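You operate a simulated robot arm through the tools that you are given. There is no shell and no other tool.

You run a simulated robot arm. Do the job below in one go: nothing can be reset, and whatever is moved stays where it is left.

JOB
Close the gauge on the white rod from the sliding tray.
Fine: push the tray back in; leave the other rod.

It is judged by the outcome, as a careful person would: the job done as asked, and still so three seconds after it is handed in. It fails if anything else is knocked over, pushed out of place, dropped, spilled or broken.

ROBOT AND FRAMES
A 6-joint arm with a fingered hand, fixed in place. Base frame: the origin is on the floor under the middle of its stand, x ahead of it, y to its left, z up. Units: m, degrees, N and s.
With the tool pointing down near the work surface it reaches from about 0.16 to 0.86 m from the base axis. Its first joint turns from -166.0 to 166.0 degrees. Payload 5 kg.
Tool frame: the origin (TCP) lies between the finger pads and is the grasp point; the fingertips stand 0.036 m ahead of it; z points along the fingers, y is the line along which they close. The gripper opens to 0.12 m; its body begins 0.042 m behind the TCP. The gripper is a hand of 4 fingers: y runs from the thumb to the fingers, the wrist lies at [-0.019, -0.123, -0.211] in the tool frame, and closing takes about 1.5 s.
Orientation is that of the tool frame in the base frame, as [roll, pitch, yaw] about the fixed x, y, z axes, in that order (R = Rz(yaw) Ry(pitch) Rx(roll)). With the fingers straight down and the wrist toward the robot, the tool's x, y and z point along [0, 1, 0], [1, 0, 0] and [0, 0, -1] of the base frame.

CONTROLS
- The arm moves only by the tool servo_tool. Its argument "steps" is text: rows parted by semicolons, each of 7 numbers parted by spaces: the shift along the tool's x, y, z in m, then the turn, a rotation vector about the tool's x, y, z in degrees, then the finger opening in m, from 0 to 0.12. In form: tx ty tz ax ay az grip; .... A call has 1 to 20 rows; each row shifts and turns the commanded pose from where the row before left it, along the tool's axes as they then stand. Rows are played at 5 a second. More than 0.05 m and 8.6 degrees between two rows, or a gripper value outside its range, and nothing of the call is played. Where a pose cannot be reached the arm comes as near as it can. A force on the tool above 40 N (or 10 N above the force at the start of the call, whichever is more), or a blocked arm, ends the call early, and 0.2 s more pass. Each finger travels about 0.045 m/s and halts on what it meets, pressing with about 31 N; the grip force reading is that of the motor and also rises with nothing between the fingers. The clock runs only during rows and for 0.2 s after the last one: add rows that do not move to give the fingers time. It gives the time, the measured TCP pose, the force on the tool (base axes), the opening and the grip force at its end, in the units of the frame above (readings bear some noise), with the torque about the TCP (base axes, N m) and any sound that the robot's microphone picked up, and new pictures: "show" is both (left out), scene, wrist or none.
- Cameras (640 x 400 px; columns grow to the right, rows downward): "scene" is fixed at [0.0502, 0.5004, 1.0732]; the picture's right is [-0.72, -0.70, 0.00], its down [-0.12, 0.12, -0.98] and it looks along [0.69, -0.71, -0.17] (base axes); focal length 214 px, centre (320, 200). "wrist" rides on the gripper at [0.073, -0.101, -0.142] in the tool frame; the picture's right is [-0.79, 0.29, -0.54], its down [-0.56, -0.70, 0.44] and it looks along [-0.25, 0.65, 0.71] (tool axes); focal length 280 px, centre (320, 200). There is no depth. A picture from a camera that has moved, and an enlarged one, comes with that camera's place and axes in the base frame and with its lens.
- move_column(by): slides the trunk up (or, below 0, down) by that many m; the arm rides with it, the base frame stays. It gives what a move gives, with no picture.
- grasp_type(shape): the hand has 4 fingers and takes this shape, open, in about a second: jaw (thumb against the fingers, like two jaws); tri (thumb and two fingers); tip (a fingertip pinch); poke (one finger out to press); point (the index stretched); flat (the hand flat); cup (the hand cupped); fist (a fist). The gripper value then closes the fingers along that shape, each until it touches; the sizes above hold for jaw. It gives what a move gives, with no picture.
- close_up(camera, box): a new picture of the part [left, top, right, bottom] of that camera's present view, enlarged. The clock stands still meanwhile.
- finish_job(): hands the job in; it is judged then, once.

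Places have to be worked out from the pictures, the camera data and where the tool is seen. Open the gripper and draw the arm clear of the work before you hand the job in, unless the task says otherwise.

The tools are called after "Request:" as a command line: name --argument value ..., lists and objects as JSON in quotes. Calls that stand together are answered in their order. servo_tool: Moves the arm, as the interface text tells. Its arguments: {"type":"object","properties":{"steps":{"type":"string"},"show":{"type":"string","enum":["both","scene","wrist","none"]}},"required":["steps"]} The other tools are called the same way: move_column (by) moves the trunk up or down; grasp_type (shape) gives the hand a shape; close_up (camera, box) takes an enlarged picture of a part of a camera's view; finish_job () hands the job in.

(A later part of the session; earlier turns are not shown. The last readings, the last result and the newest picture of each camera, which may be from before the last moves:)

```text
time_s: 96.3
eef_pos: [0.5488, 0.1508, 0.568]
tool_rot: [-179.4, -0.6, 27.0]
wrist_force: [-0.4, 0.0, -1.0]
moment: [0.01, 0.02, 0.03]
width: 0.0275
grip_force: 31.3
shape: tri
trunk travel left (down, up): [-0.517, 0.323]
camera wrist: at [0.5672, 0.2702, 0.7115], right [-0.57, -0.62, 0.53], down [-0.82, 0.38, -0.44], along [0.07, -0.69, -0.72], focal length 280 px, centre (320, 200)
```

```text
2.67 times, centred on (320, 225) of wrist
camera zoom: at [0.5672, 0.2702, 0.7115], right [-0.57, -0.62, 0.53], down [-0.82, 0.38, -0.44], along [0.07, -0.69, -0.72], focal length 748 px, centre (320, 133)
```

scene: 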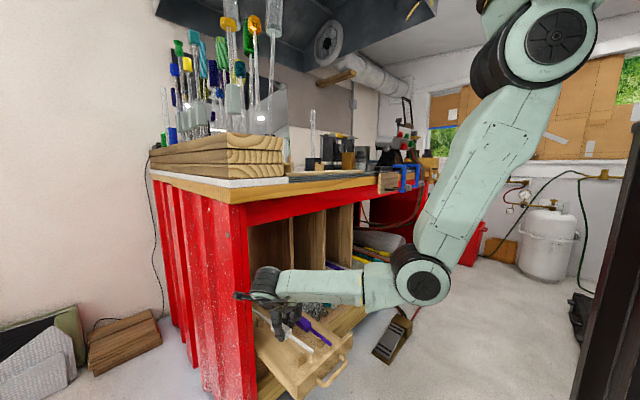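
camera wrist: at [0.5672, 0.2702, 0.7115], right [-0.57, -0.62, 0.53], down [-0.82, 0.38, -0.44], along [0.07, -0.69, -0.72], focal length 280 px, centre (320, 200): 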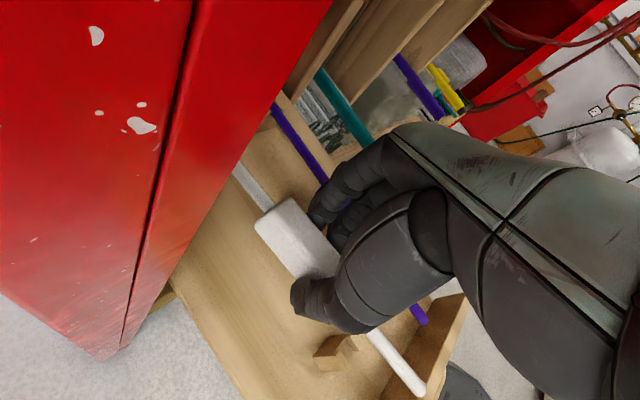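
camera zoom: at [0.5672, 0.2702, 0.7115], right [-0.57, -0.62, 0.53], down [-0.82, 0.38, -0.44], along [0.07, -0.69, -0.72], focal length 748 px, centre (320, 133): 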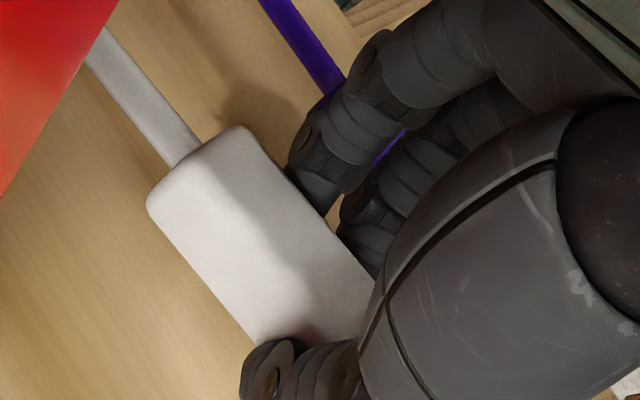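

The hold is stable (rear end drooped ~4°, rod about 24° skewed to the hand, as intended). I lift it clear of the tray rests and panel.

Request:
move_column --by 0.06

Request:
servo_tool --steps "-0.0156 -0.008 0 0 0 0 0; -0.0156 -0.008 0 0 0 0 0; -0.0312 -0.0159 0 0 0 0 0; -0.0307 -0.0168 0 0 0 0 0; -0.0258 -0.0198 0 0 0 -6.5 0; -0.0217 -0.0216 0 0 0 -6.5 0; 0 0 0 0 0 0 0"

Request:
close_up --camera "scene" --box '[230, 240, 390, 360]'

```text
time_s: 97.3
eef_pos: [0.5482, 0.1496, 0.6272]
tool_rot: [-179.4, -0.5, 27.0]
wrist_force: [-0.3, -0.4, -1.4]
moment: [-0.03, 0.01, 0.01]
width: 0.0276
grip_force: 31.2
shape: tri
trunk travel left (down, up): [-0.577, 0.263]
```

```text
time_s: 99.0
eef_pos: [0.3818, 0.1632, 0.6278]
tool_rot: [-179.5, -0.6, 40.1]
wrist_force: [0.3, -0.1, -1.3]
moment: [-0.03, 0.01, 0.02]
width: 0.0275
grip_force: 30.9
shape: tri
trunk travel left (down, up): [-0.577, 0.263]
camera wrist: at [0.3724, 0.2848, 0.7707], right [-0.42, -0.74, 0.53], down [-0.88, 0.18, -0.44], along [0.23, -0.65, -0.72], focal length 280 px, centre (320, 200)
```

scene: 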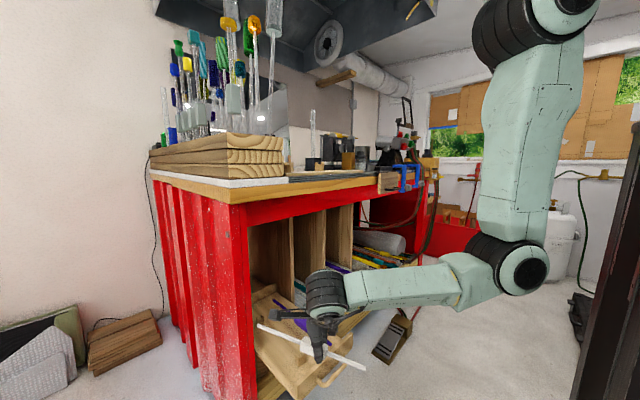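
wrist: 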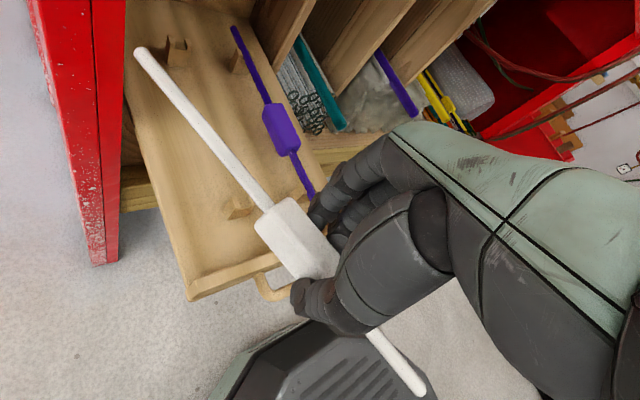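

```text
3.33 times, centred on (310, 300) of scene
camera zoom: at [0.0502, 0.5004, 1.0732], right [-0.72, -0.7, 0.0], down [-0.12, 0.12, -0.98], along [0.69, -0.71, -0.17], focal length 715 px, centre (353, -133)
```

zoom: 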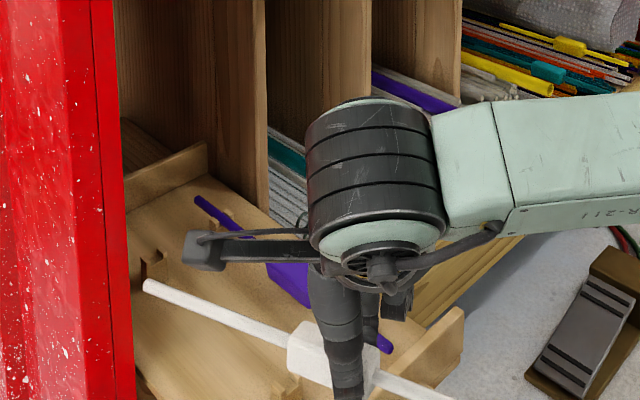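

The rod is fully out and held well (now about 23° skew, rear only ~2° low). I rotate counter-clockwise to yaw 80 in front of the bench, so the rod's rear end stays clear of the red leg and bench.

Request:
servo_tool --steps "-0.0002 -0.0028 0 0 0 -6.7 0; 0.0007 0.0007 0 0 0 -6.6 0; 0.003 0.004 0 0 0 -6.7 0; 0.0018 0.0071 0 0 0 -6.7 0; 0 0.0076 0 0 0 -6.6 0; -0.0019 0.011 0 0 0 -6.7 0; 0 0 0 0 0 0 0"

```text
time_s: 100.5
eef_pos: [0.4098, 0.154, 0.6273]
tool_rot: [180.0, -0.8, 80.1]
wrist_force: [0.1, -0.4, -1.9]
moment: [0.01, -0.01, 0.0]
width: 0.0274
grip_force: 30.9
shape: tri
trunk travel left (down, up): [-0.577, 0.263]
camera wrist: at [0.3227, 0.2409, 0.7703], right [0.15, -0.83, 0.53], down [-0.79, -0.42, -0.45], along [0.6, -0.35, -0.72], focal length 280 px, centre (320, 200)
```

scene: 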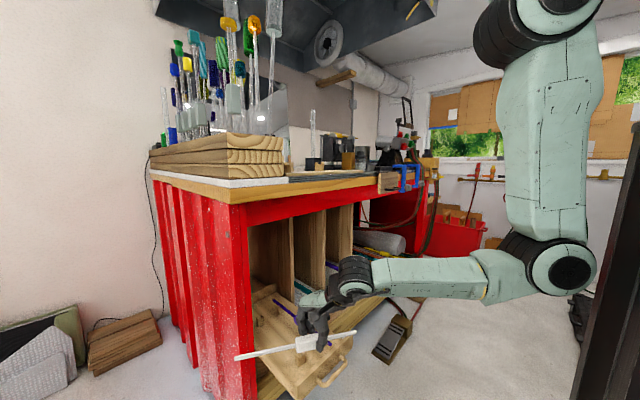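
wrist: 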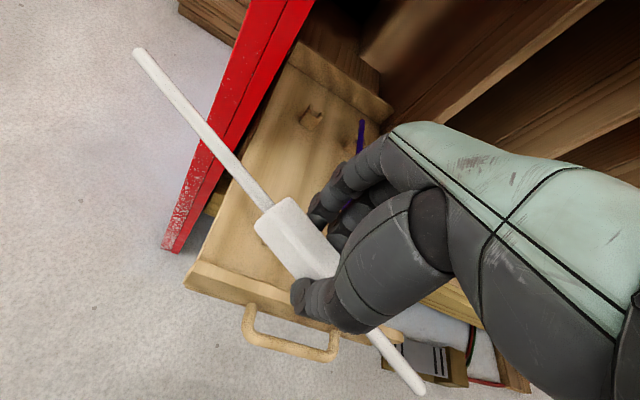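

The hold hasn't moved. I raise the hand with the arm first (to bend the elbow properly), staying in front of the bench.

Request:
servo_tool --steps "0 0 -0.03 0 0 0 0; 0 0 -0.03 0 0 0 0; 0 0 -0.03 0 0 0 0; 0 0 -0.03 0 0 0 0; 0 0 -0.03 0 0 0 0; 0 0 -0.03 0 0 0 0; 0 0 -0.03 0 0 0 0; 0 0 -0.03 0 0 0 0; 0 0 0 0 0 0 0"

```text
time_s: 102.5
eef_pos: [0.4088, 0.1507, 0.8681]
tool_rot: [-180.0, -0.8, 80.0]
wrist_force: [-0.2, -0.4, -1.1]
moment: [0.01, -0.01, 0.02]
width: 0.0274
grip_force: 31.4
shape: tri
trunk travel left (down, up): [-0.577, 0.263]
camera wrist: at [0.3215, 0.2378, 1.0109], right [0.15, -0.83, 0.53], down [-0.79, -0.42, -0.45], along [0.6, -0.35, -0.72], focal length 280 px, centre (320, 200)
```

scene: 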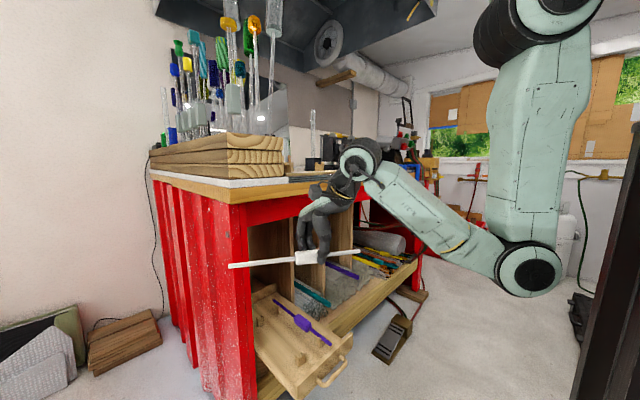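
wrist: 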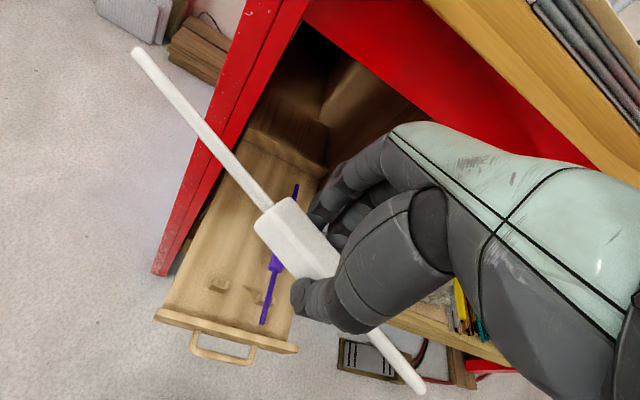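

All steady. Now the trunk goes up fully.

Request:
move_column --by 0.262

Request:
servo_tool --steps "0 0 -0.03 0 0 0 0; 0 0 -0.03 0 0 0 0; 0 0 0 0 0 0 0"

```text
time_s: 105.2
eef_pos: [0.4077, 0.1506, 1.1308]
tool_rot: [-179.9, -0.9, 80.0]
wrist_force: [-0.6, 0.6, -1.4]
moment: [-0.03, -0.03, 0.02]
width: 0.0275
grip_force: 31.0
shape: tri
trunk travel left (down, up): [-0.839, 0.001]
```

```text
time_s: 106.0
eef_pos: [0.4088, 0.15, 1.1909]
tool_rot: [-180.0, -0.7, 79.9]
wrist_force: [-0.7, 1.0, -1.7]
moment: [-0.04, 0.03, -0.03]
width: 0.0272
grip_force: 30.6
shape: tri
trunk travel left (down, up): [-0.839, 0.001]
camera wrist: at [0.3221, 0.237, 1.3335], right [0.15, -0.83, 0.53], down [-0.79, -0.42, -0.45], along [0.6, -0.35, -0.72], focal length 280 px, centre (320, 200)
```

scene: 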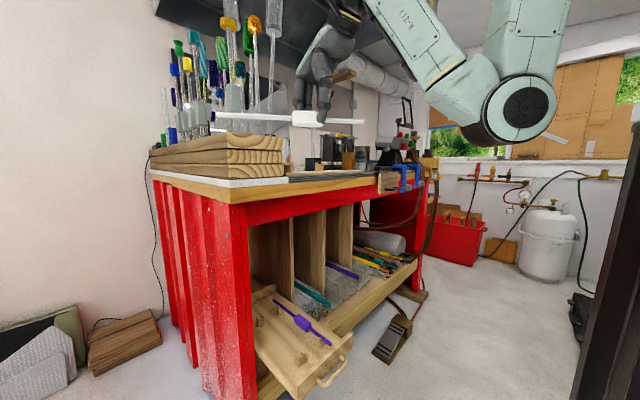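
wrist: 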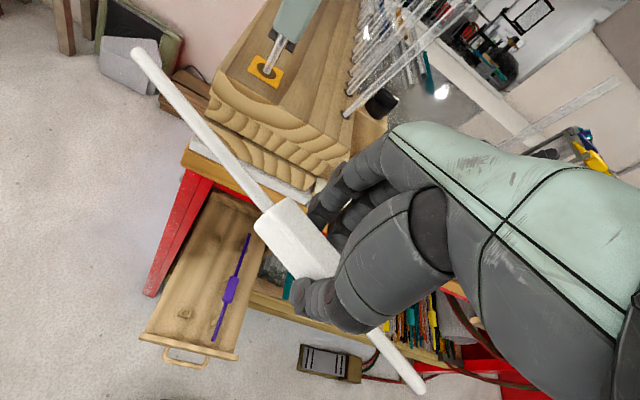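

Now I carry the rod to the right along the bench front at z≈1.21, turning from yaw 80 to 50 so that the rear end passes clear of the planks and the standing vessel rod.

Request:
servo_tool --steps "-0.0289 0.0089 -0.0063 0 0 2.63 0; -0.0285 0.0102 -0.0063 0 0 2.63 0; -0.0279 0.0116 -0.0063 0 0 2.63 0; -0.0277 0.0117 0 0 0 4 0; -0.0269 0.0135 0 0 0 4 0; -0.0237 0.0199 0 0 0 3.5 0; -0.0224 0.0213 0 0 0 3.5 0; -0.0128 0.0262 0 0 0 3.5 0; -0.0112 0.027 0 0 0 3.5 0; 0 0 0 0 0 0 0"

```text
time_s: 108.2
eef_pos: [0.4896, -0.1008, 1.1919]
tool_rot: [-179.6, -0.7, 50.1]
wrist_force: [-0.6, 0.3, -0.8]
moment: [-0.04, -0.02, 0.01]
width: 0.0272
grip_force: 30.5
shape: tri
out of reach, approached as far as the arm can: row 1, 2, 3
trunk travel left (down, up): [-0.839, 0.001]
camera wrist: at [0.4582, 0.0175, 1.3355], right [-0.29, -0.8, 0.53], down [-0.9, 0.03, -0.45], along [0.34, -0.6, -0.72], focal length 280 px, centre (320, 200)
```

scene: 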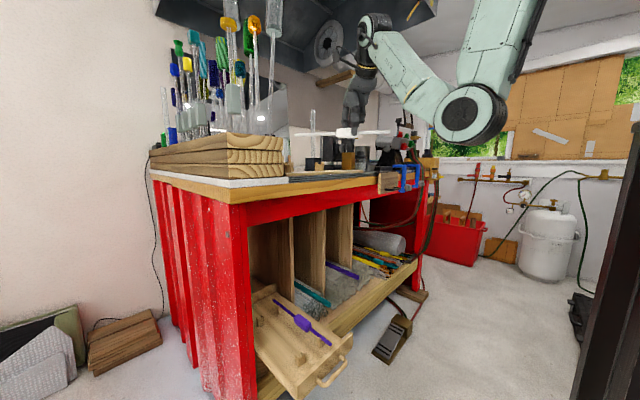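
wrist: 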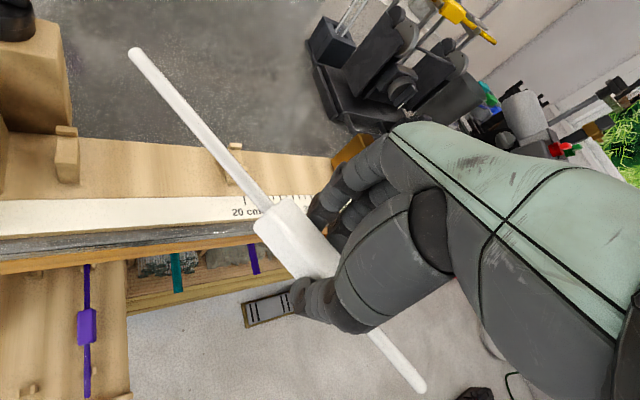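

The rod arrived in front of the gauge, hold unchanged. I move it forward over the gauge (z≈1.15), same way as rehearsed.

Request:
servo_tool --steps "0.0188 0.0286 0.0084 0 0 0 0; 0.0188 0.0286 0.0084 0 0 0 0; 0.0188 0.0286 0.0084 0 0 0 0; 0.0188 0.0286 0.0084 0 0 0 0; 0.0188 0.0286 0.0084 0 0 0 0; 0 0 0 0 0 0 0"

```text
time_s: 109.6
eef_pos: [0.6582, -0.1207, 1.153]
tool_rot: [-179.5, -0.7, 50.1]
wrist_force: [0.6, -0.1, -0.6]
moment: [-0.04, 0.01, 0.01]
width: 0.0274
grip_force: 30.7
shape: tri
trunk travel left (down, up): [-0.839, 0.001]
camera wrist: at [0.6276, -0.0011, 1.2947], right [-0.29, -0.8, 0.53], down [-0.9, 0.03, -0.45], along [0.34, -0.6, -0.72], focal length 280 px, centre (320, 200)
```

scene: 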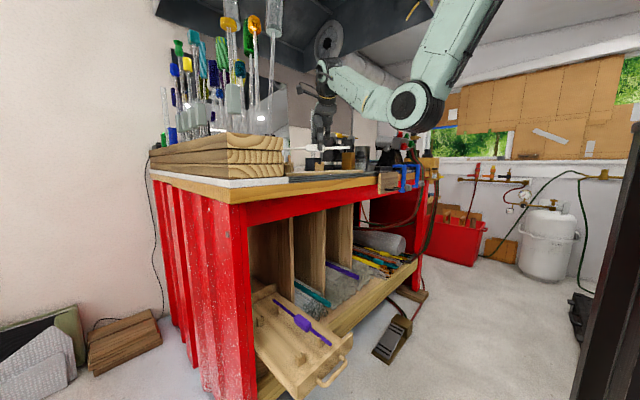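
wrist: 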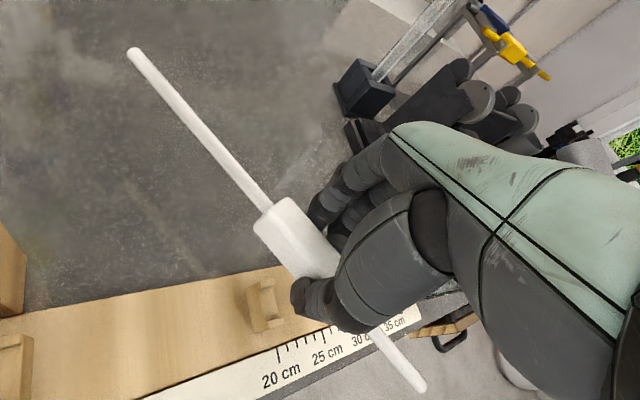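

Good view; the hold is unchanged. I shift slightly outward and start the coordinated turn and roll (first part: yaw −28°, roll 15° about the rod axis).

Request:
servo_tool --steps "0.0356 0.0074 0.009 0 0 0 0; 0.0356 0.0074 0.009 0 0 0 0; 0 0 0 3.22 1.36 7.13 0; 0 0 0 3.04 1.78 7.12 0; 0 0 0 2.87 2.2 7.07 0; 0 0 0 2.69 2.62 7 0; 0 0 0 0 0 0 0"

```text
time_s: 111.2
eef_pos: [0.7158, -0.0738, 1.1334]
tool_rot: [-166.3, -5.1, 20.9]
wrist_force: [0.4, -1.1, -1.7]
moment: [-0.04, 0.02, 0.0]
width: 0.0273
grip_force: 30.8
shape: tri
trunk travel left (down, up): [-0.839, 0.001]
camera wrist: at [0.7478, 0.0064, 1.3004], right [-0.63, -0.68, 0.39], down [-0.78, 0.54, -0.31], along [0.0, -0.5, -0.87], focal length 280 px, centre (320, 200)
```

scene: 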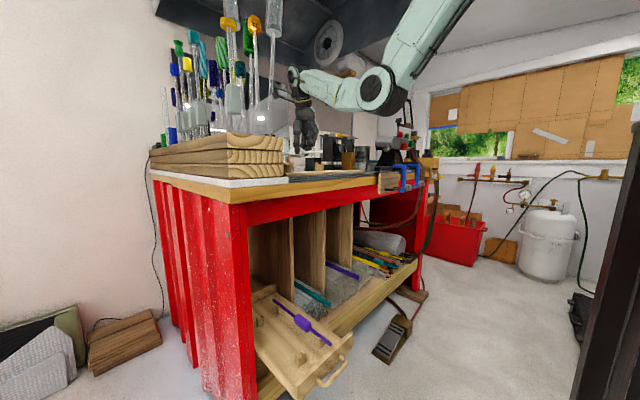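
wrist: 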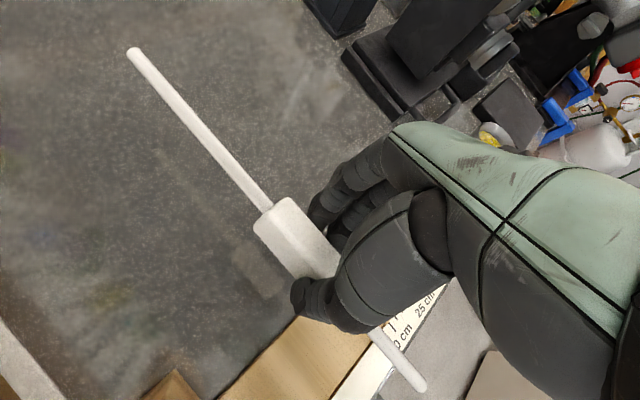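

No limits. I continue with the next part (yaw −22°, roll to 42°).

Request:
servo_tool --steps "0 0 0 4.39 3.09 4.44 0; 0 0 0 4.24 3.46 4.32 0; 0 0 0 4.1 3.81 4.15 0; 0 0 0 3.96 4.15 3.96 0; 0 0 0 3.84 4.47 3.72 0; 0 0 0 0 0 0 0"

```text
time_s: 112.6
eef_pos: [0.698, -0.0313, 1.1585]
tool_rot: [-156.5, -13.4, -6.2]
wrist_force: [0.8, 0.0, -1.0]
moment: [-0.02, 0.04, -0.01]
width: 0.0274
grip_force: 30.8
shape: tri
out of reach, approached as far as the arm can: row 2, 3, 4, 5
trunk travel left (down, up): [-0.839, 0.001]
camera wrist: at [0.7334, 0.0014, 1.3396], right [-0.9, -0.38, 0.19], down [-0.42, 0.87, -0.25], along [-0.07, -0.31, -0.95], focal length 280 px, centre (320, 200)
```

scene: 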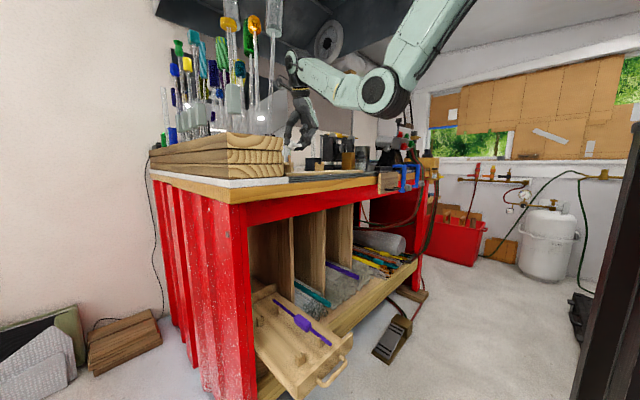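
wrist: 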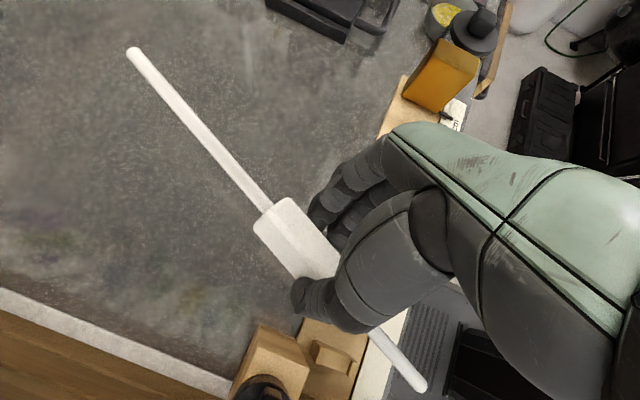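

The roll lagged because the wrist was drawn too high. I move lower and farther out (still above the rests), then continue rolling and turning.

Request:
servo_tool --steps "0.0136 0.0356 0.0125 0 0 0 0; 0.0136 0.0356 0.0125 0 0 0 0; 0 0 0 4 3.79 3.97 0; 0 0 0 3.88 4.1 3.78 0; 0 0 0 3.76 4.4 3.56 0; 0 0 0 3.65 4.68 3.3 0; 0 0 0 0 0 0 0"

```text
time_s: 114.2
eef_pos: [0.718, -0.0189, 1.1328]
tool_rot: [-146.8, -24.7, -28.4]
wrist_force: [-0.7, 0.4, -1.6]
moment: [-0.01, 0.06, 0.07]
width: 0.0274
grip_force: 31.1
shape: tri
out of reach, approached as far as the arm can: row 1, 2, 3, 4, 5, 6
trunk travel left (down, up): [-0.839, 0.001]
camera wrist: at [0.7154, -0.0101, 1.3202], right [-1.0, -0.07, -0.06], down [-0.06, 0.97, -0.22], along [0.07, -0.22, -0.97], focal length 280 px, centre (320, 200)
```

scene: 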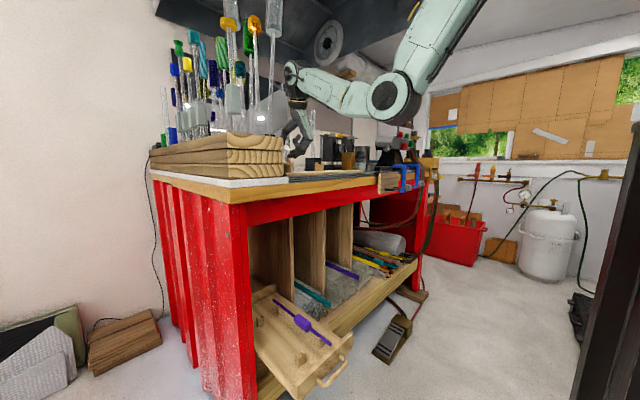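
wrist: 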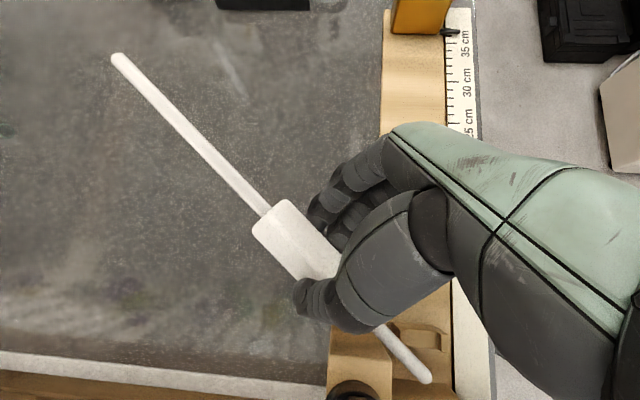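

The solver drifted toward +y and the rod's front end came close to the knob box, slightly turning the rod in the hand. I move straight away from the box (−y) at fixed orientation.

Request:
servo_tool --steps "0.0108 0.0211 -0.0079 0 0 0 0; 0.0108 0.0211 -0.0079 0 0 0 0; 0 0 0 0 0 0 0; 0 0 0 0 0 0 0"

```text
time_s: 115.2
eef_pos: [0.7164, -0.0593, 1.1335]
tool_rot: [-148.2, -25.2, -28.2]
wrist_force: [0.4, -0.4, -0.5]
moment: [0.0, -0.01, -0.04]
width: 0.027
grip_force: 30.6
shape: tri
out of reach, approached as far as the arm can: row 1, 2
trunk travel left (down, up): [-0.839, 0.001]
camera wrist: at [0.7149, -0.0457, 1.3217], right [-1.0, -0.07, -0.06], down [-0.05, 0.97, -0.24], along [0.07, -0.24, -0.97], focal length 280 px, centre (320, 200)
```

scene: 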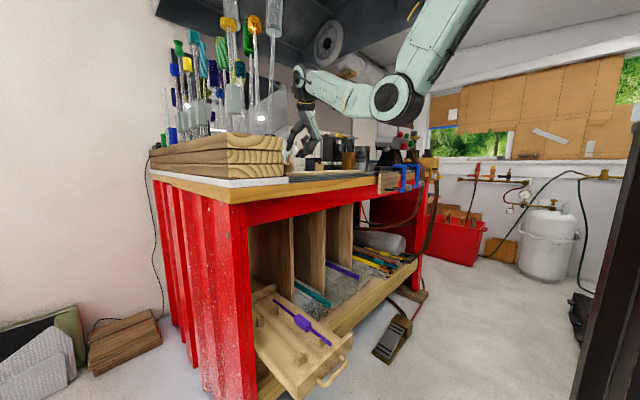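
wrist: 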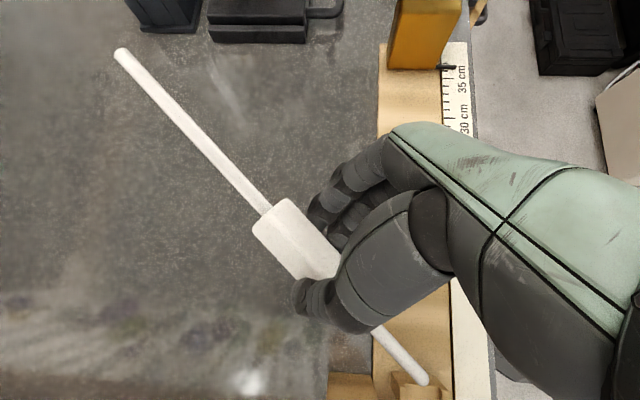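

The hand can't take the rod the rest of the way with this reduced skew, so I first retrace to the comfortable yaw-50 posture; then I will increase the rod's skew in the hand by nudging its rear end gently against the heavy plank stack.

Request:
servo_tool --steps "0 0 0 -0.936 -4.126 -6.79 0; 0 0 0 -0.936 -4.126 -6.79 0; 0 0 0 -0.936 -4.126 -6.79 0; 0 0 0 -0.936 -4.126 -6.79 0; 0 0 0 -0.936 -4.126 -6.79 0; 0 0 0 -0.936 -4.126 -6.79 0; 0 0 0 -0.936 -4.126 -6.79 0; 0 0 0 -0.936 -4.126 -6.79 0; 0 0 0 -0.936 -4.126 -6.79 0; 0 0 0 -0.936 -4.126 -6.79 0; 0 0 0 0 0 0 0"

```text
time_s: 117.6
eef_pos: [0.7167, -0.0593, 1.1339]
tool_rot: [-179.2, -0.8, 50.6]
wrist_force: [1.3, 0.2, -1.4]
moment: [-0.05, 0.02, 0.01]
width: 0.027
grip_force: 30.9
shape: tri
trunk travel left (down, up): [-0.839, 0.001]
camera wrist: at [0.6855, 0.058, 1.2781], right [-0.28, -0.8, 0.53], down [-0.9, 0.02, -0.44], along [0.34, -0.59, -0.73], focal length 280 px, centre (320, 200)
```

scene: 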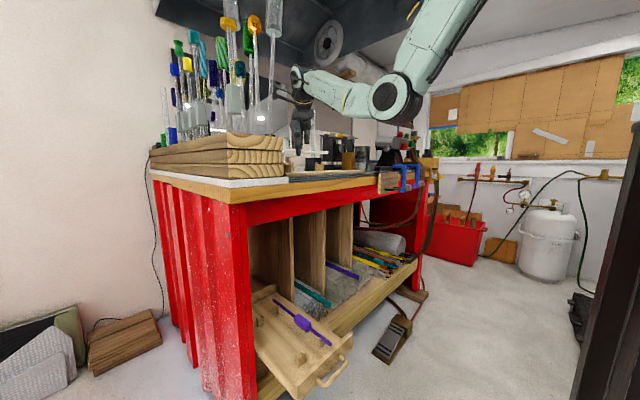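
wrist: 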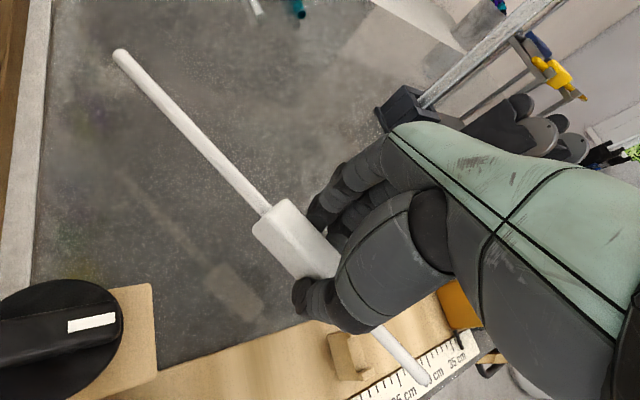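

The reverse single-axis turn was completely unrestricted – good to know. I withdraw to the front of the bench and bring the rod's rear end beside the plank stack.

Request:
servo_tool --steps "-0.0405 -0.0172 -0.012 0 0 0 0; -0.0405 -0.0172 -0.012 0 0 0 0; -0.0405 -0.0172 -0.012 0 0 0 0; -0.0122 -0.0385 0 0 0 0 0; -0.0122 -0.0385 0 0 0 0 0; -0.0122 -0.0385 0 0 0 0 0; -0.0122 -0.0385 0 0 0 0 0; 0 0 0 0 0 0 0"

Request:
close_up --camera "wrist" --box '[0, 0, 240, 150]'

```text
time_s: 119.4
eef_pos: [0.452, -0.0609, 1.169]
tool_rot: [-179.2, -0.9, 50.5]
wrist_force: [0.5, -0.5, -2.0]
moment: [0.02, 0.04, -0.02]
width: 0.0269
grip_force: 30.4
shape: tri
trunk travel left (down, up): [-0.839, 0.001]
camera wrist: at [0.42, 0.0562, 1.3143], right [-0.28, -0.8, 0.53], down [-0.9, 0.02, -0.44], along [0.34, -0.59, -0.73], focal length 280 px, centre (320, 200)
```

scene: 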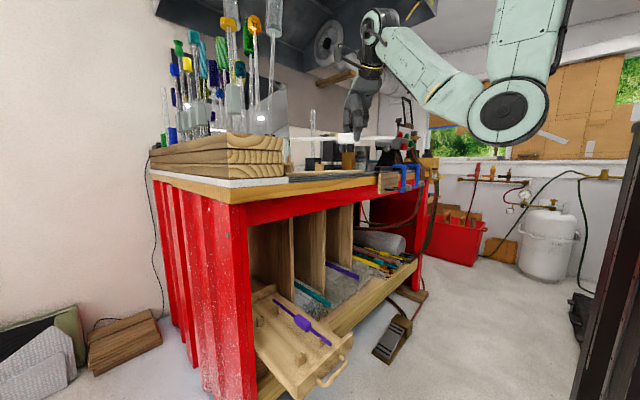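
wrist: 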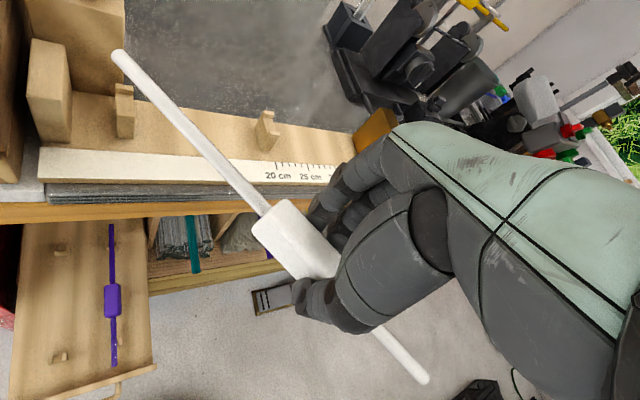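

```text
2.67 times, centred on (120, 75) of wrist
camera zoom: at [0.42, 0.0562, 1.3143], right [-0.28, -0.8, 0.53], down [-0.9, 0.02, -0.44], along [0.34, -0.59, -0.73], focal length 748 px, centre (853, 533)
```

zoom: 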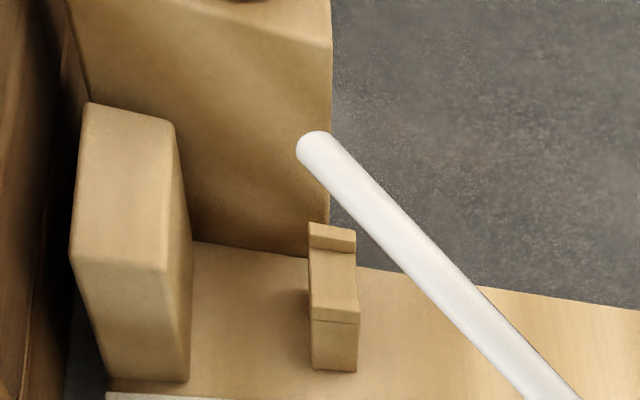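

Now I see the stop block (right face y≈0.0856, top z≈1.095) and the planks beyond. I bring the rod's rear end in front of the stop, beside the plank face, at z≈1.12.

Request:
servo_tool --steps "0.0063 -0.0246 0.012 0 0 0 0; 0.0063 -0.0246 0.012 0 0 0 0; 0 0 0 0 0 0 0"

Request:
close_up --camera "wrist" --box '[0, 0, 240, 150]'

```text
time_s: 120.2
eef_pos: [0.4204, -0.0198, 1.1475]
tool_rot: [-179.1, -0.9, 50.5]
wrist_force: [0.2, 0.7, -1.7]
moment: [-0.01, 0.04, 0.02]
width: 0.0273
grip_force: 30.9
shape: tri
trunk travel left (down, up): [-0.839, 0.001]
camera wrist: at [0.3895, 0.0974, 1.2915], right [-0.28, -0.8, 0.53], down [-0.9, 0.02, -0.44], along [0.34, -0.59, -0.73], focal length 280 px, centre (320, 200)
```

scene: 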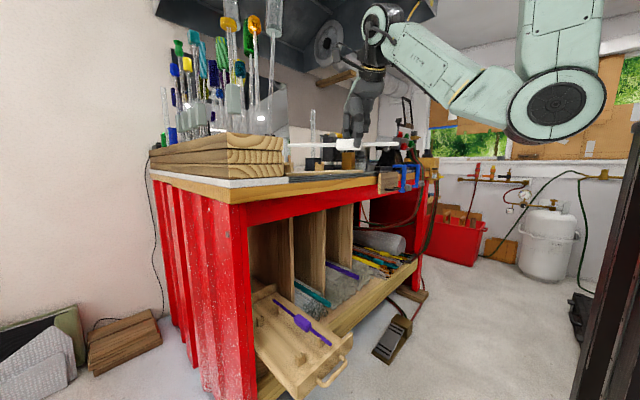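
wrist: 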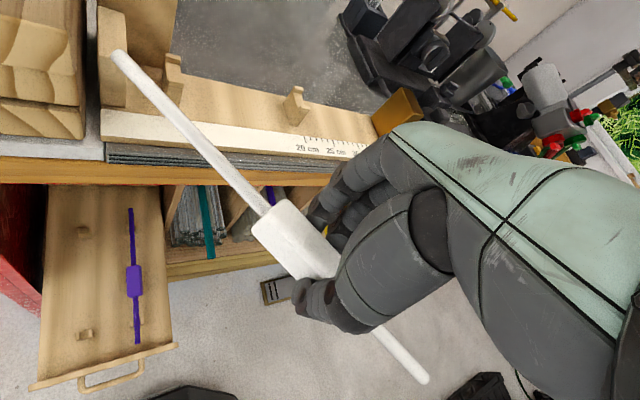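

```text
2.67 times, centred on (120, 75) of wrist
camera zoom: at [0.3895, 0.0974, 1.2915], right [-0.28, -0.8, 0.53], down [-0.9, 0.02, -0.44], along [0.34, -0.59, -0.73], focal length 748 px, centre (853, 533)
```

zoom: 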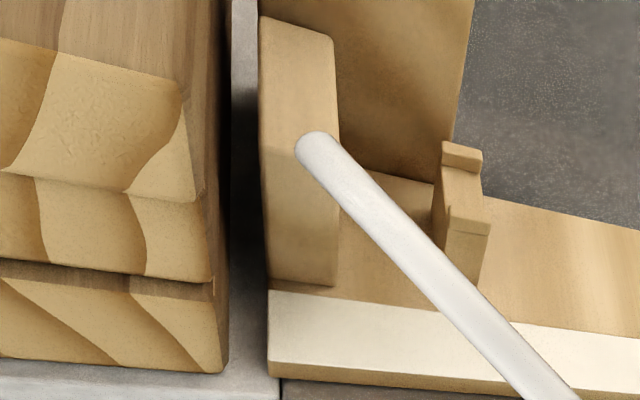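

The plank face is at y≈0.1165, and the rod tip at about (0.586, 0.092, 1.119). I push gently toward +y in 4 mm steps and watch the force.

Request:
servo_tool --steps "0.0031 -0.0025 0 0 0 0 0; 0.0031 -0.0025 0 0 0 0 0; 0.0031 -0.0025 0 0 0 0 0; 0.0031 -0.0025 0 0 0 0 0; 0.0031 -0.0025 0 0 0 0 0; 0.0031 -0.0025 0 0 0 0 0; 0 0 0 0 0 0 0"

Request:
close_up --camera "wrist" --box '[0, 0, 240, 150]'

```text
time_s: 121.8
eef_pos: [0.4202, 0.0049, 1.1473]
tool_rot: [-179.3, -1.0, 50.6]
wrist_force: [-1.2, -2.8, -0.7]
moment: [-0.07, 0.02, -0.14]
width: 0.027
grip_force: 31.0
shape: tri
trunk travel left (down, up): [-0.839, 0.001]
camera wrist: at [0.3885, 0.1218, 1.2912], right [-0.28, -0.8, 0.53], down [-0.9, 0.02, -0.44], along [0.34, -0.59, -0.73], focal length 280 px, centre (320, 200)
```

scene: 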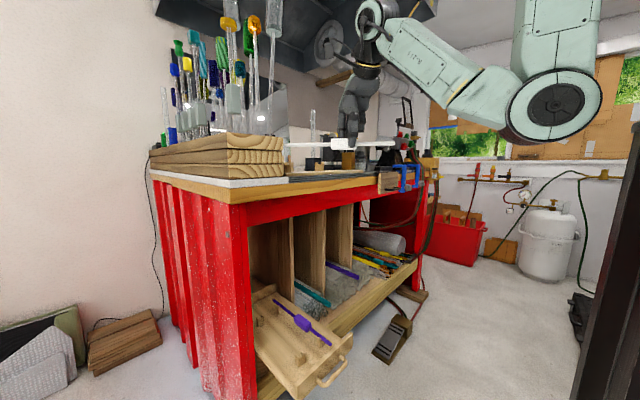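
wrist: 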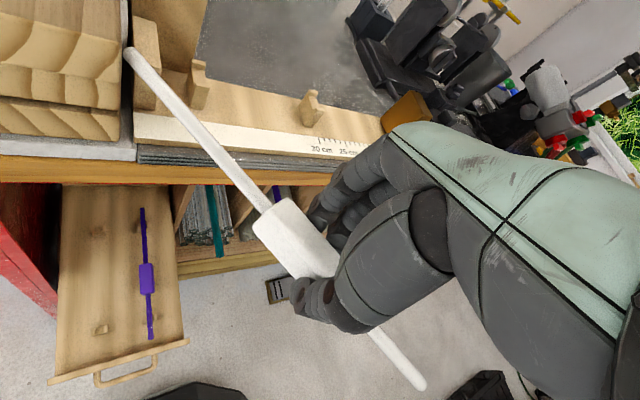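

```text
2.67 times, centred on (120, 75) of wrist
camera zoom: at [0.3885, 0.1218, 1.2912], right [-0.28, -0.8, 0.53], down [-0.9, 0.02, -0.44], along [0.34, -0.59, -0.73], focal length 748 px, centre (853, 533)
```

zoom: 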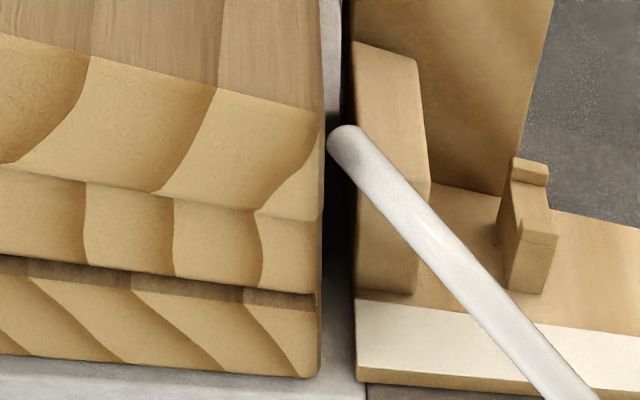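

Contact with ~3 N and the rod is starting to turn in the hand as wanted. I continue about 2 cm.

Request:
servo_tool --steps "0.0019 -0.0039 0 0 0 0 0; 0.0019 -0.0039 0 0 0 0 0; 0.0019 -0.0039 0 0 0 0 0; 0.0019 -0.0039 0 0 0 0 0; 0.0019 -0.0039 0 0 0 0 0; 0 0 0 0 0 0 0"

Request:
close_up --camera "wrist" --box '[0, 0, 240, 150]'

```text
time_s: 123.2
eef_pos: [0.4111, 0.0242, 1.1488]
tool_rot: [-179.3, -1.0, 50.6]
wrist_force: [-2.2, -2.5, -0.1]
moment: [-0.06, 0.07, -0.28]
width: 0.0273
grip_force: 31.0
shape: tri
trunk travel left (down, up): [-0.839, 0.001]
camera wrist: at [0.3792, 0.1413, 1.2921], right [-0.28, -0.8, 0.52], down [-0.9, 0.02, -0.44], along [0.34, -0.59, -0.73], focal length 280 px, centre (320, 200)
```

scene: 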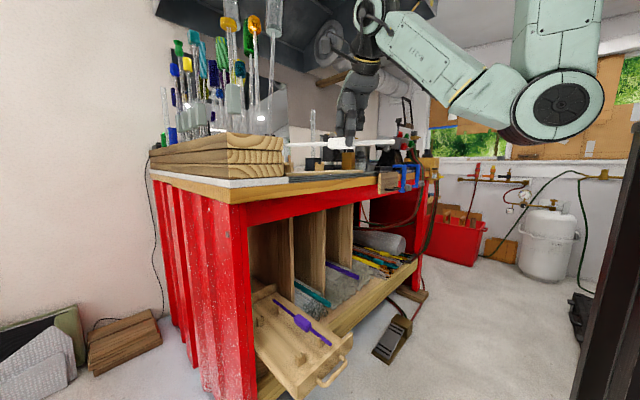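
wrist: 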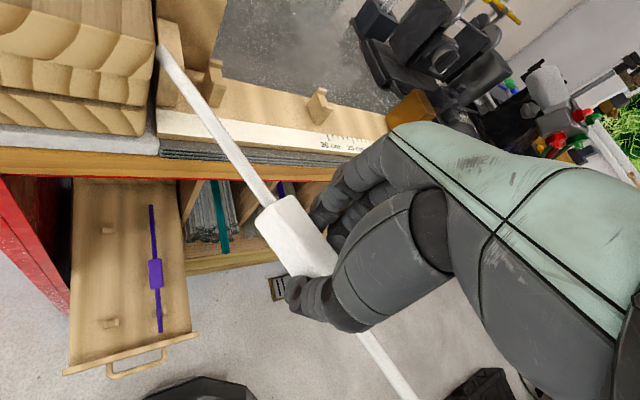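

```text
2.67 times, centred on (120, 75) of wrist
camera zoom: at [0.3792, 0.1413, 1.2921], right [-0.28, -0.8, 0.52], down [-0.9, 0.02, -0.44], along [0.34, -0.59, -0.73], focal length 748 px, centre (853, 533)
```

zoom: 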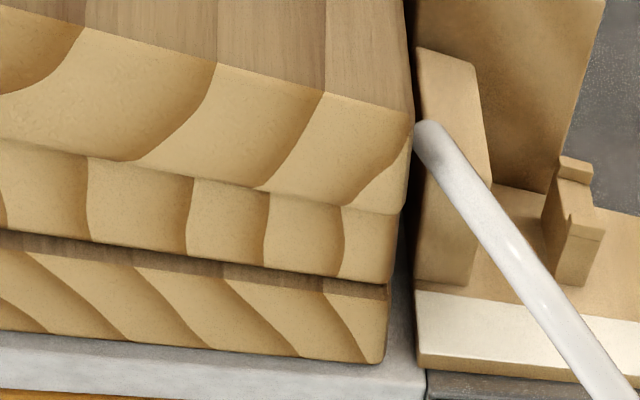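

The rod has turned to about 27–28° skew. I push a little more to allow for spring-back, then back away and check.

Request:
servo_tool --steps "0.0019 -0.0039 0 0 0 0 0; 0.0019 -0.0039 0 0 0 0 0; 0 0 0 0 0 0 0; -0.012 0.015 -0.005 0 0 0 0; -0.018 0.02 -0.01 0 0 0 0; -0.018 0.02 -0.01 0 0 0 0; 0 0 0 0 0 0 0"

Request:
close_up --camera "wrist" --box '[100, 0, 460, 400]'

```text
time_s: 124.8
eef_pos: [0.4221, -0.0398, 1.1709]
tool_rot: [-179.3, -1.0, 50.4]
wrist_force: [0.0, 0.7, -0.4]
moment: [-0.03, 0.03, -0.03]
width: 0.027
grip_force: 30.4
shape: tri
out of reach, approached as far as the arm can: row 6
trunk travel left (down, up): [-0.839, 0.001]
camera wrist: at [0.3909, 0.0779, 1.3144], right [-0.28, -0.8, 0.53], down [-0.9, 0.02, -0.44], along [0.34, -0.6, -0.73], focal length 280 px, centre (320, 200)
```

scene: 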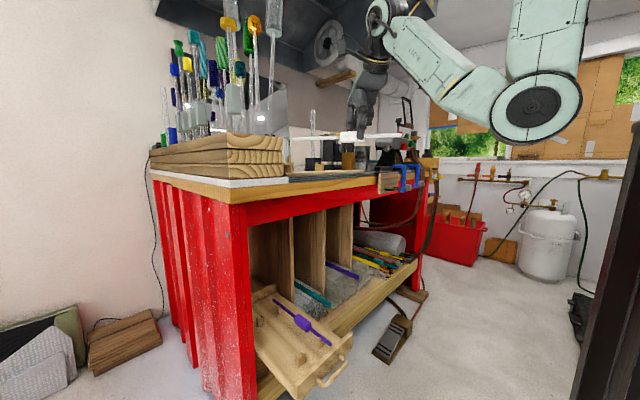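
wrist: 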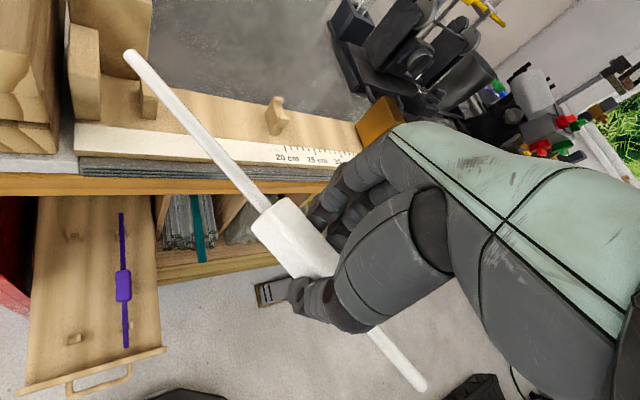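

```text
1.00 times, centred on (280, 200) of wrist (not enlarged: the box is as wide or as high as the picture)
camera zoom: at [0.3909, 0.0779, 1.3144], right [-0.28, -0.8, 0.53], down [-0.9, 0.02, -0.44], along [0.34, -0.6, -0.73], focal length 280 px, centre (360, 200)
```

zoom: 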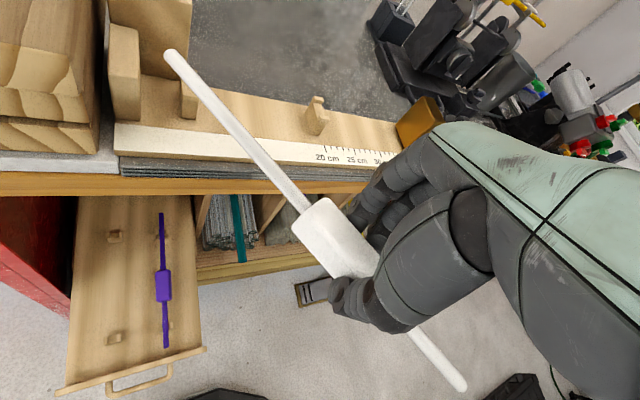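

The turn was mostly elastic: after backing off the rod sits at about 21° skew. That compliance is useful – the gauge slots themselves can align the last few degrees. I go forward over the gauge again (keeping right of the knob box).

Request:
servo_tool --steps "-0.0219 0.0363 0 0 0 0 0; -0.0219 0.0363 0 0 0 0 0; 0.0271 0.0327 0.01 0 0 0 0; 0.0271 0.0327 0.01 0 0 0 0; 0.0271 0.0327 0.01 0 0 0 0; 0.0271 0.0327 0.01 0 0 0 0; 0 0 0 0 0 0 0"

```text
time_s: 126.4
eef_pos: [0.6186, -0.119, 1.1276]
tool_rot: [-179.2, -1.0, 50.5]
wrist_force: [-0.7, 0.5, -1.6]
moment: [-0.01, 0.04, 0.05]
width: 0.0271
grip_force: 30.8
shape: tri
trunk travel left (down, up): [-0.839, 0.001]
camera wrist: at [0.5877, -0.0018, 1.2719], right [-0.28, -0.8, 0.52], down [-0.9, 0.02, -0.44], along [0.34, -0.59, -0.73], focal length 280 px, centre (320, 200)
```

scene: 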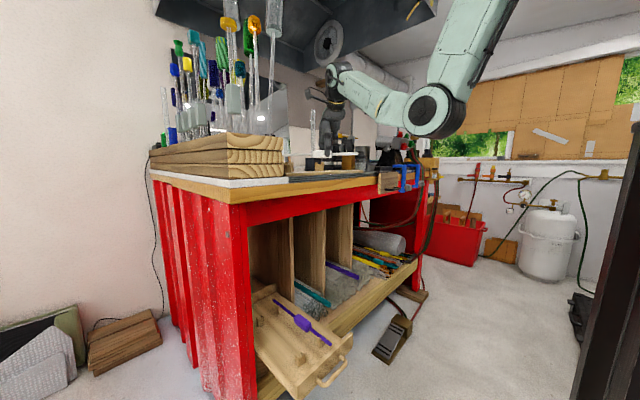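
wrist: 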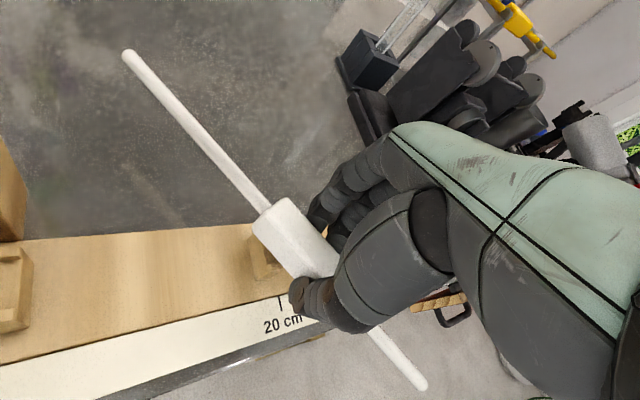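

Next, the proven single-axis turn (80°) about nearly the flange axis, at this spot, with the tips raised 1 cm more above rest 2.

Request:
servo_tool --steps "0 0 -0.01 0 0 0 0; 0 0 0 0.936 4.126 6.79 0; 0 0 0 0.936 4.126 6.79 0; 0 0 0 0.936 4.126 6.79 0; 0 0 0 0.936 4.126 6.79 0; 0 0 0 0.936 4.126 6.79 0; 0 0 0 0.936 4.126 6.79 0; 0 0 0 0.936 4.126 6.79 0; 0 0 0 0.936 4.126 6.79 0; 0 0 0 0.936 4.126 6.79 0; 0 0 0 0.936 4.126 6.79 0; 0 0 0 0 0 0 0"

```text
time_s: 129.0
eef_pos: [0.6227, -0.0847, 1.1445]
tool_rot: [-148.8, -25.3, -28.3]
wrist_force: [0.0, -0.5, -0.5]
moment: [0.03, 0.03, 0.0]
width: 0.0268
grip_force: 31.2
shape: tri
out of reach, approached as far as the arm can: row 8, 9, 10, 11
trunk travel left (down, up): [-0.839, 0.001]
camera wrist: at [0.6205, -0.0692, 1.3324], right [-1.0, -0.06, -0.05], down [-0.05, 0.97, -0.25], along [0.07, -0.25, -0.97], focal length 280 px, centre (320, 200)
```

scene: 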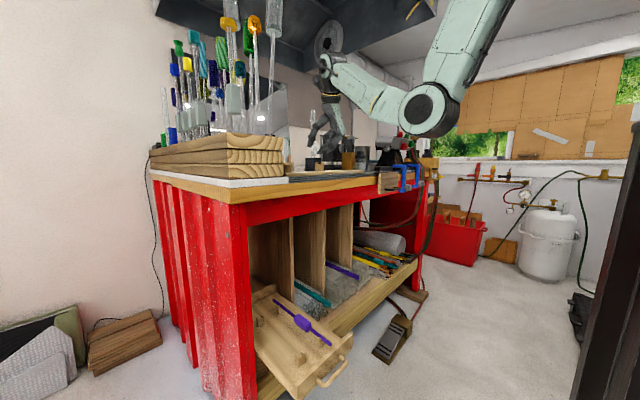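
wrist: 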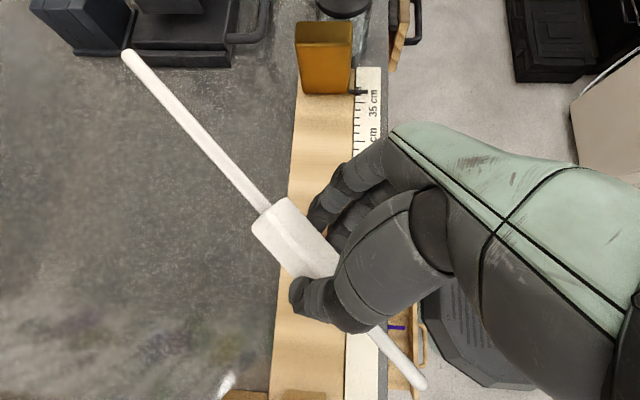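

The orientation is reached with the rod at the gauge's right side. I lower slightly, shift to y≈−0.055 and turn the remaining 42° to the placing orientation.

Request:
servo_tool --steps "-0.024 -0.0118 0.033 0 0 0 0; 0 0 0 -0.85 2.99 6.35 0; 0 0 0 -0.85 2.99 6.35 0; 0 0 0 -0.85 2.99 6.35 0; 0 0 0 -0.85 2.99 6.35 0; 0 0 0 -0.85 2.99 6.35 0; 0 0 0 0 0 0 0"

Request:
close_up --camera "wrist" --box '[200, 200, 456, 400]'

```text
time_s: 130.6
eef_pos: [0.6197, -0.0397, 1.1218]
tool_rot: [-138.4, -17.9, -65.2]
wrist_force: [0.3, -0.3, -0.2]
moment: [0.02, 0.02, 0.04]
width: 0.0272
grip_force: 31.3
shape: tri
out of reach, approached as far as the arm can: row 1, 5, 6
trunk travel left (down, up): [-0.839, 0.001]
camera wrist: at [0.6106, -0.0617, 1.3083], right [-0.87, 0.5, -0.04], down [0.5, 0.86, -0.05], along [0.01, -0.06, -1.0], focal length 280 px, centre (320, 200)
```

scene: 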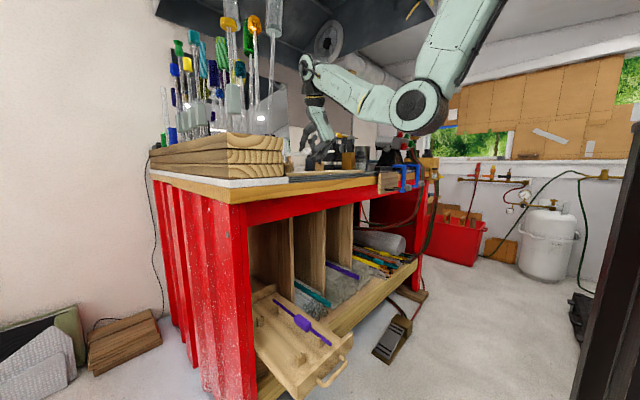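
wrist: 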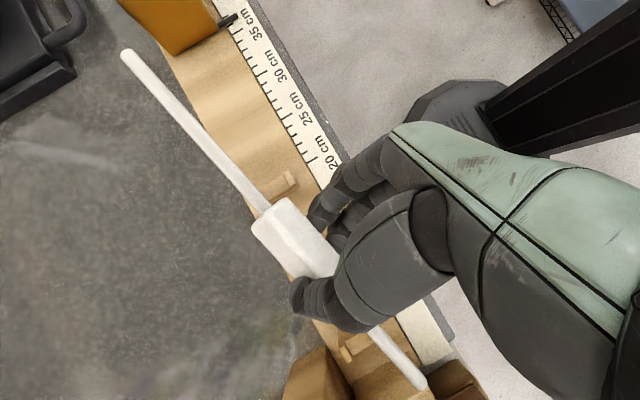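

```text
2.00 times, centred on (328, 300) of wrist
camera zoom: at [0.6106, -0.0617, 1.3083], right [-0.87, 0.5, -0.04], down [0.5, 0.86, -0.05], along [0.01, -0.06, -1.0], focal length 561 px, centre (304, 0)
```

zoom: 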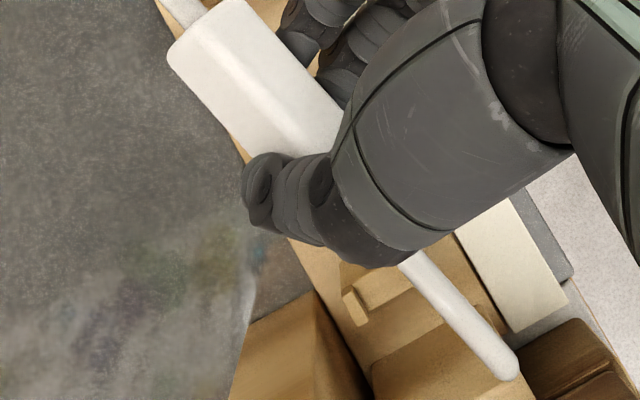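

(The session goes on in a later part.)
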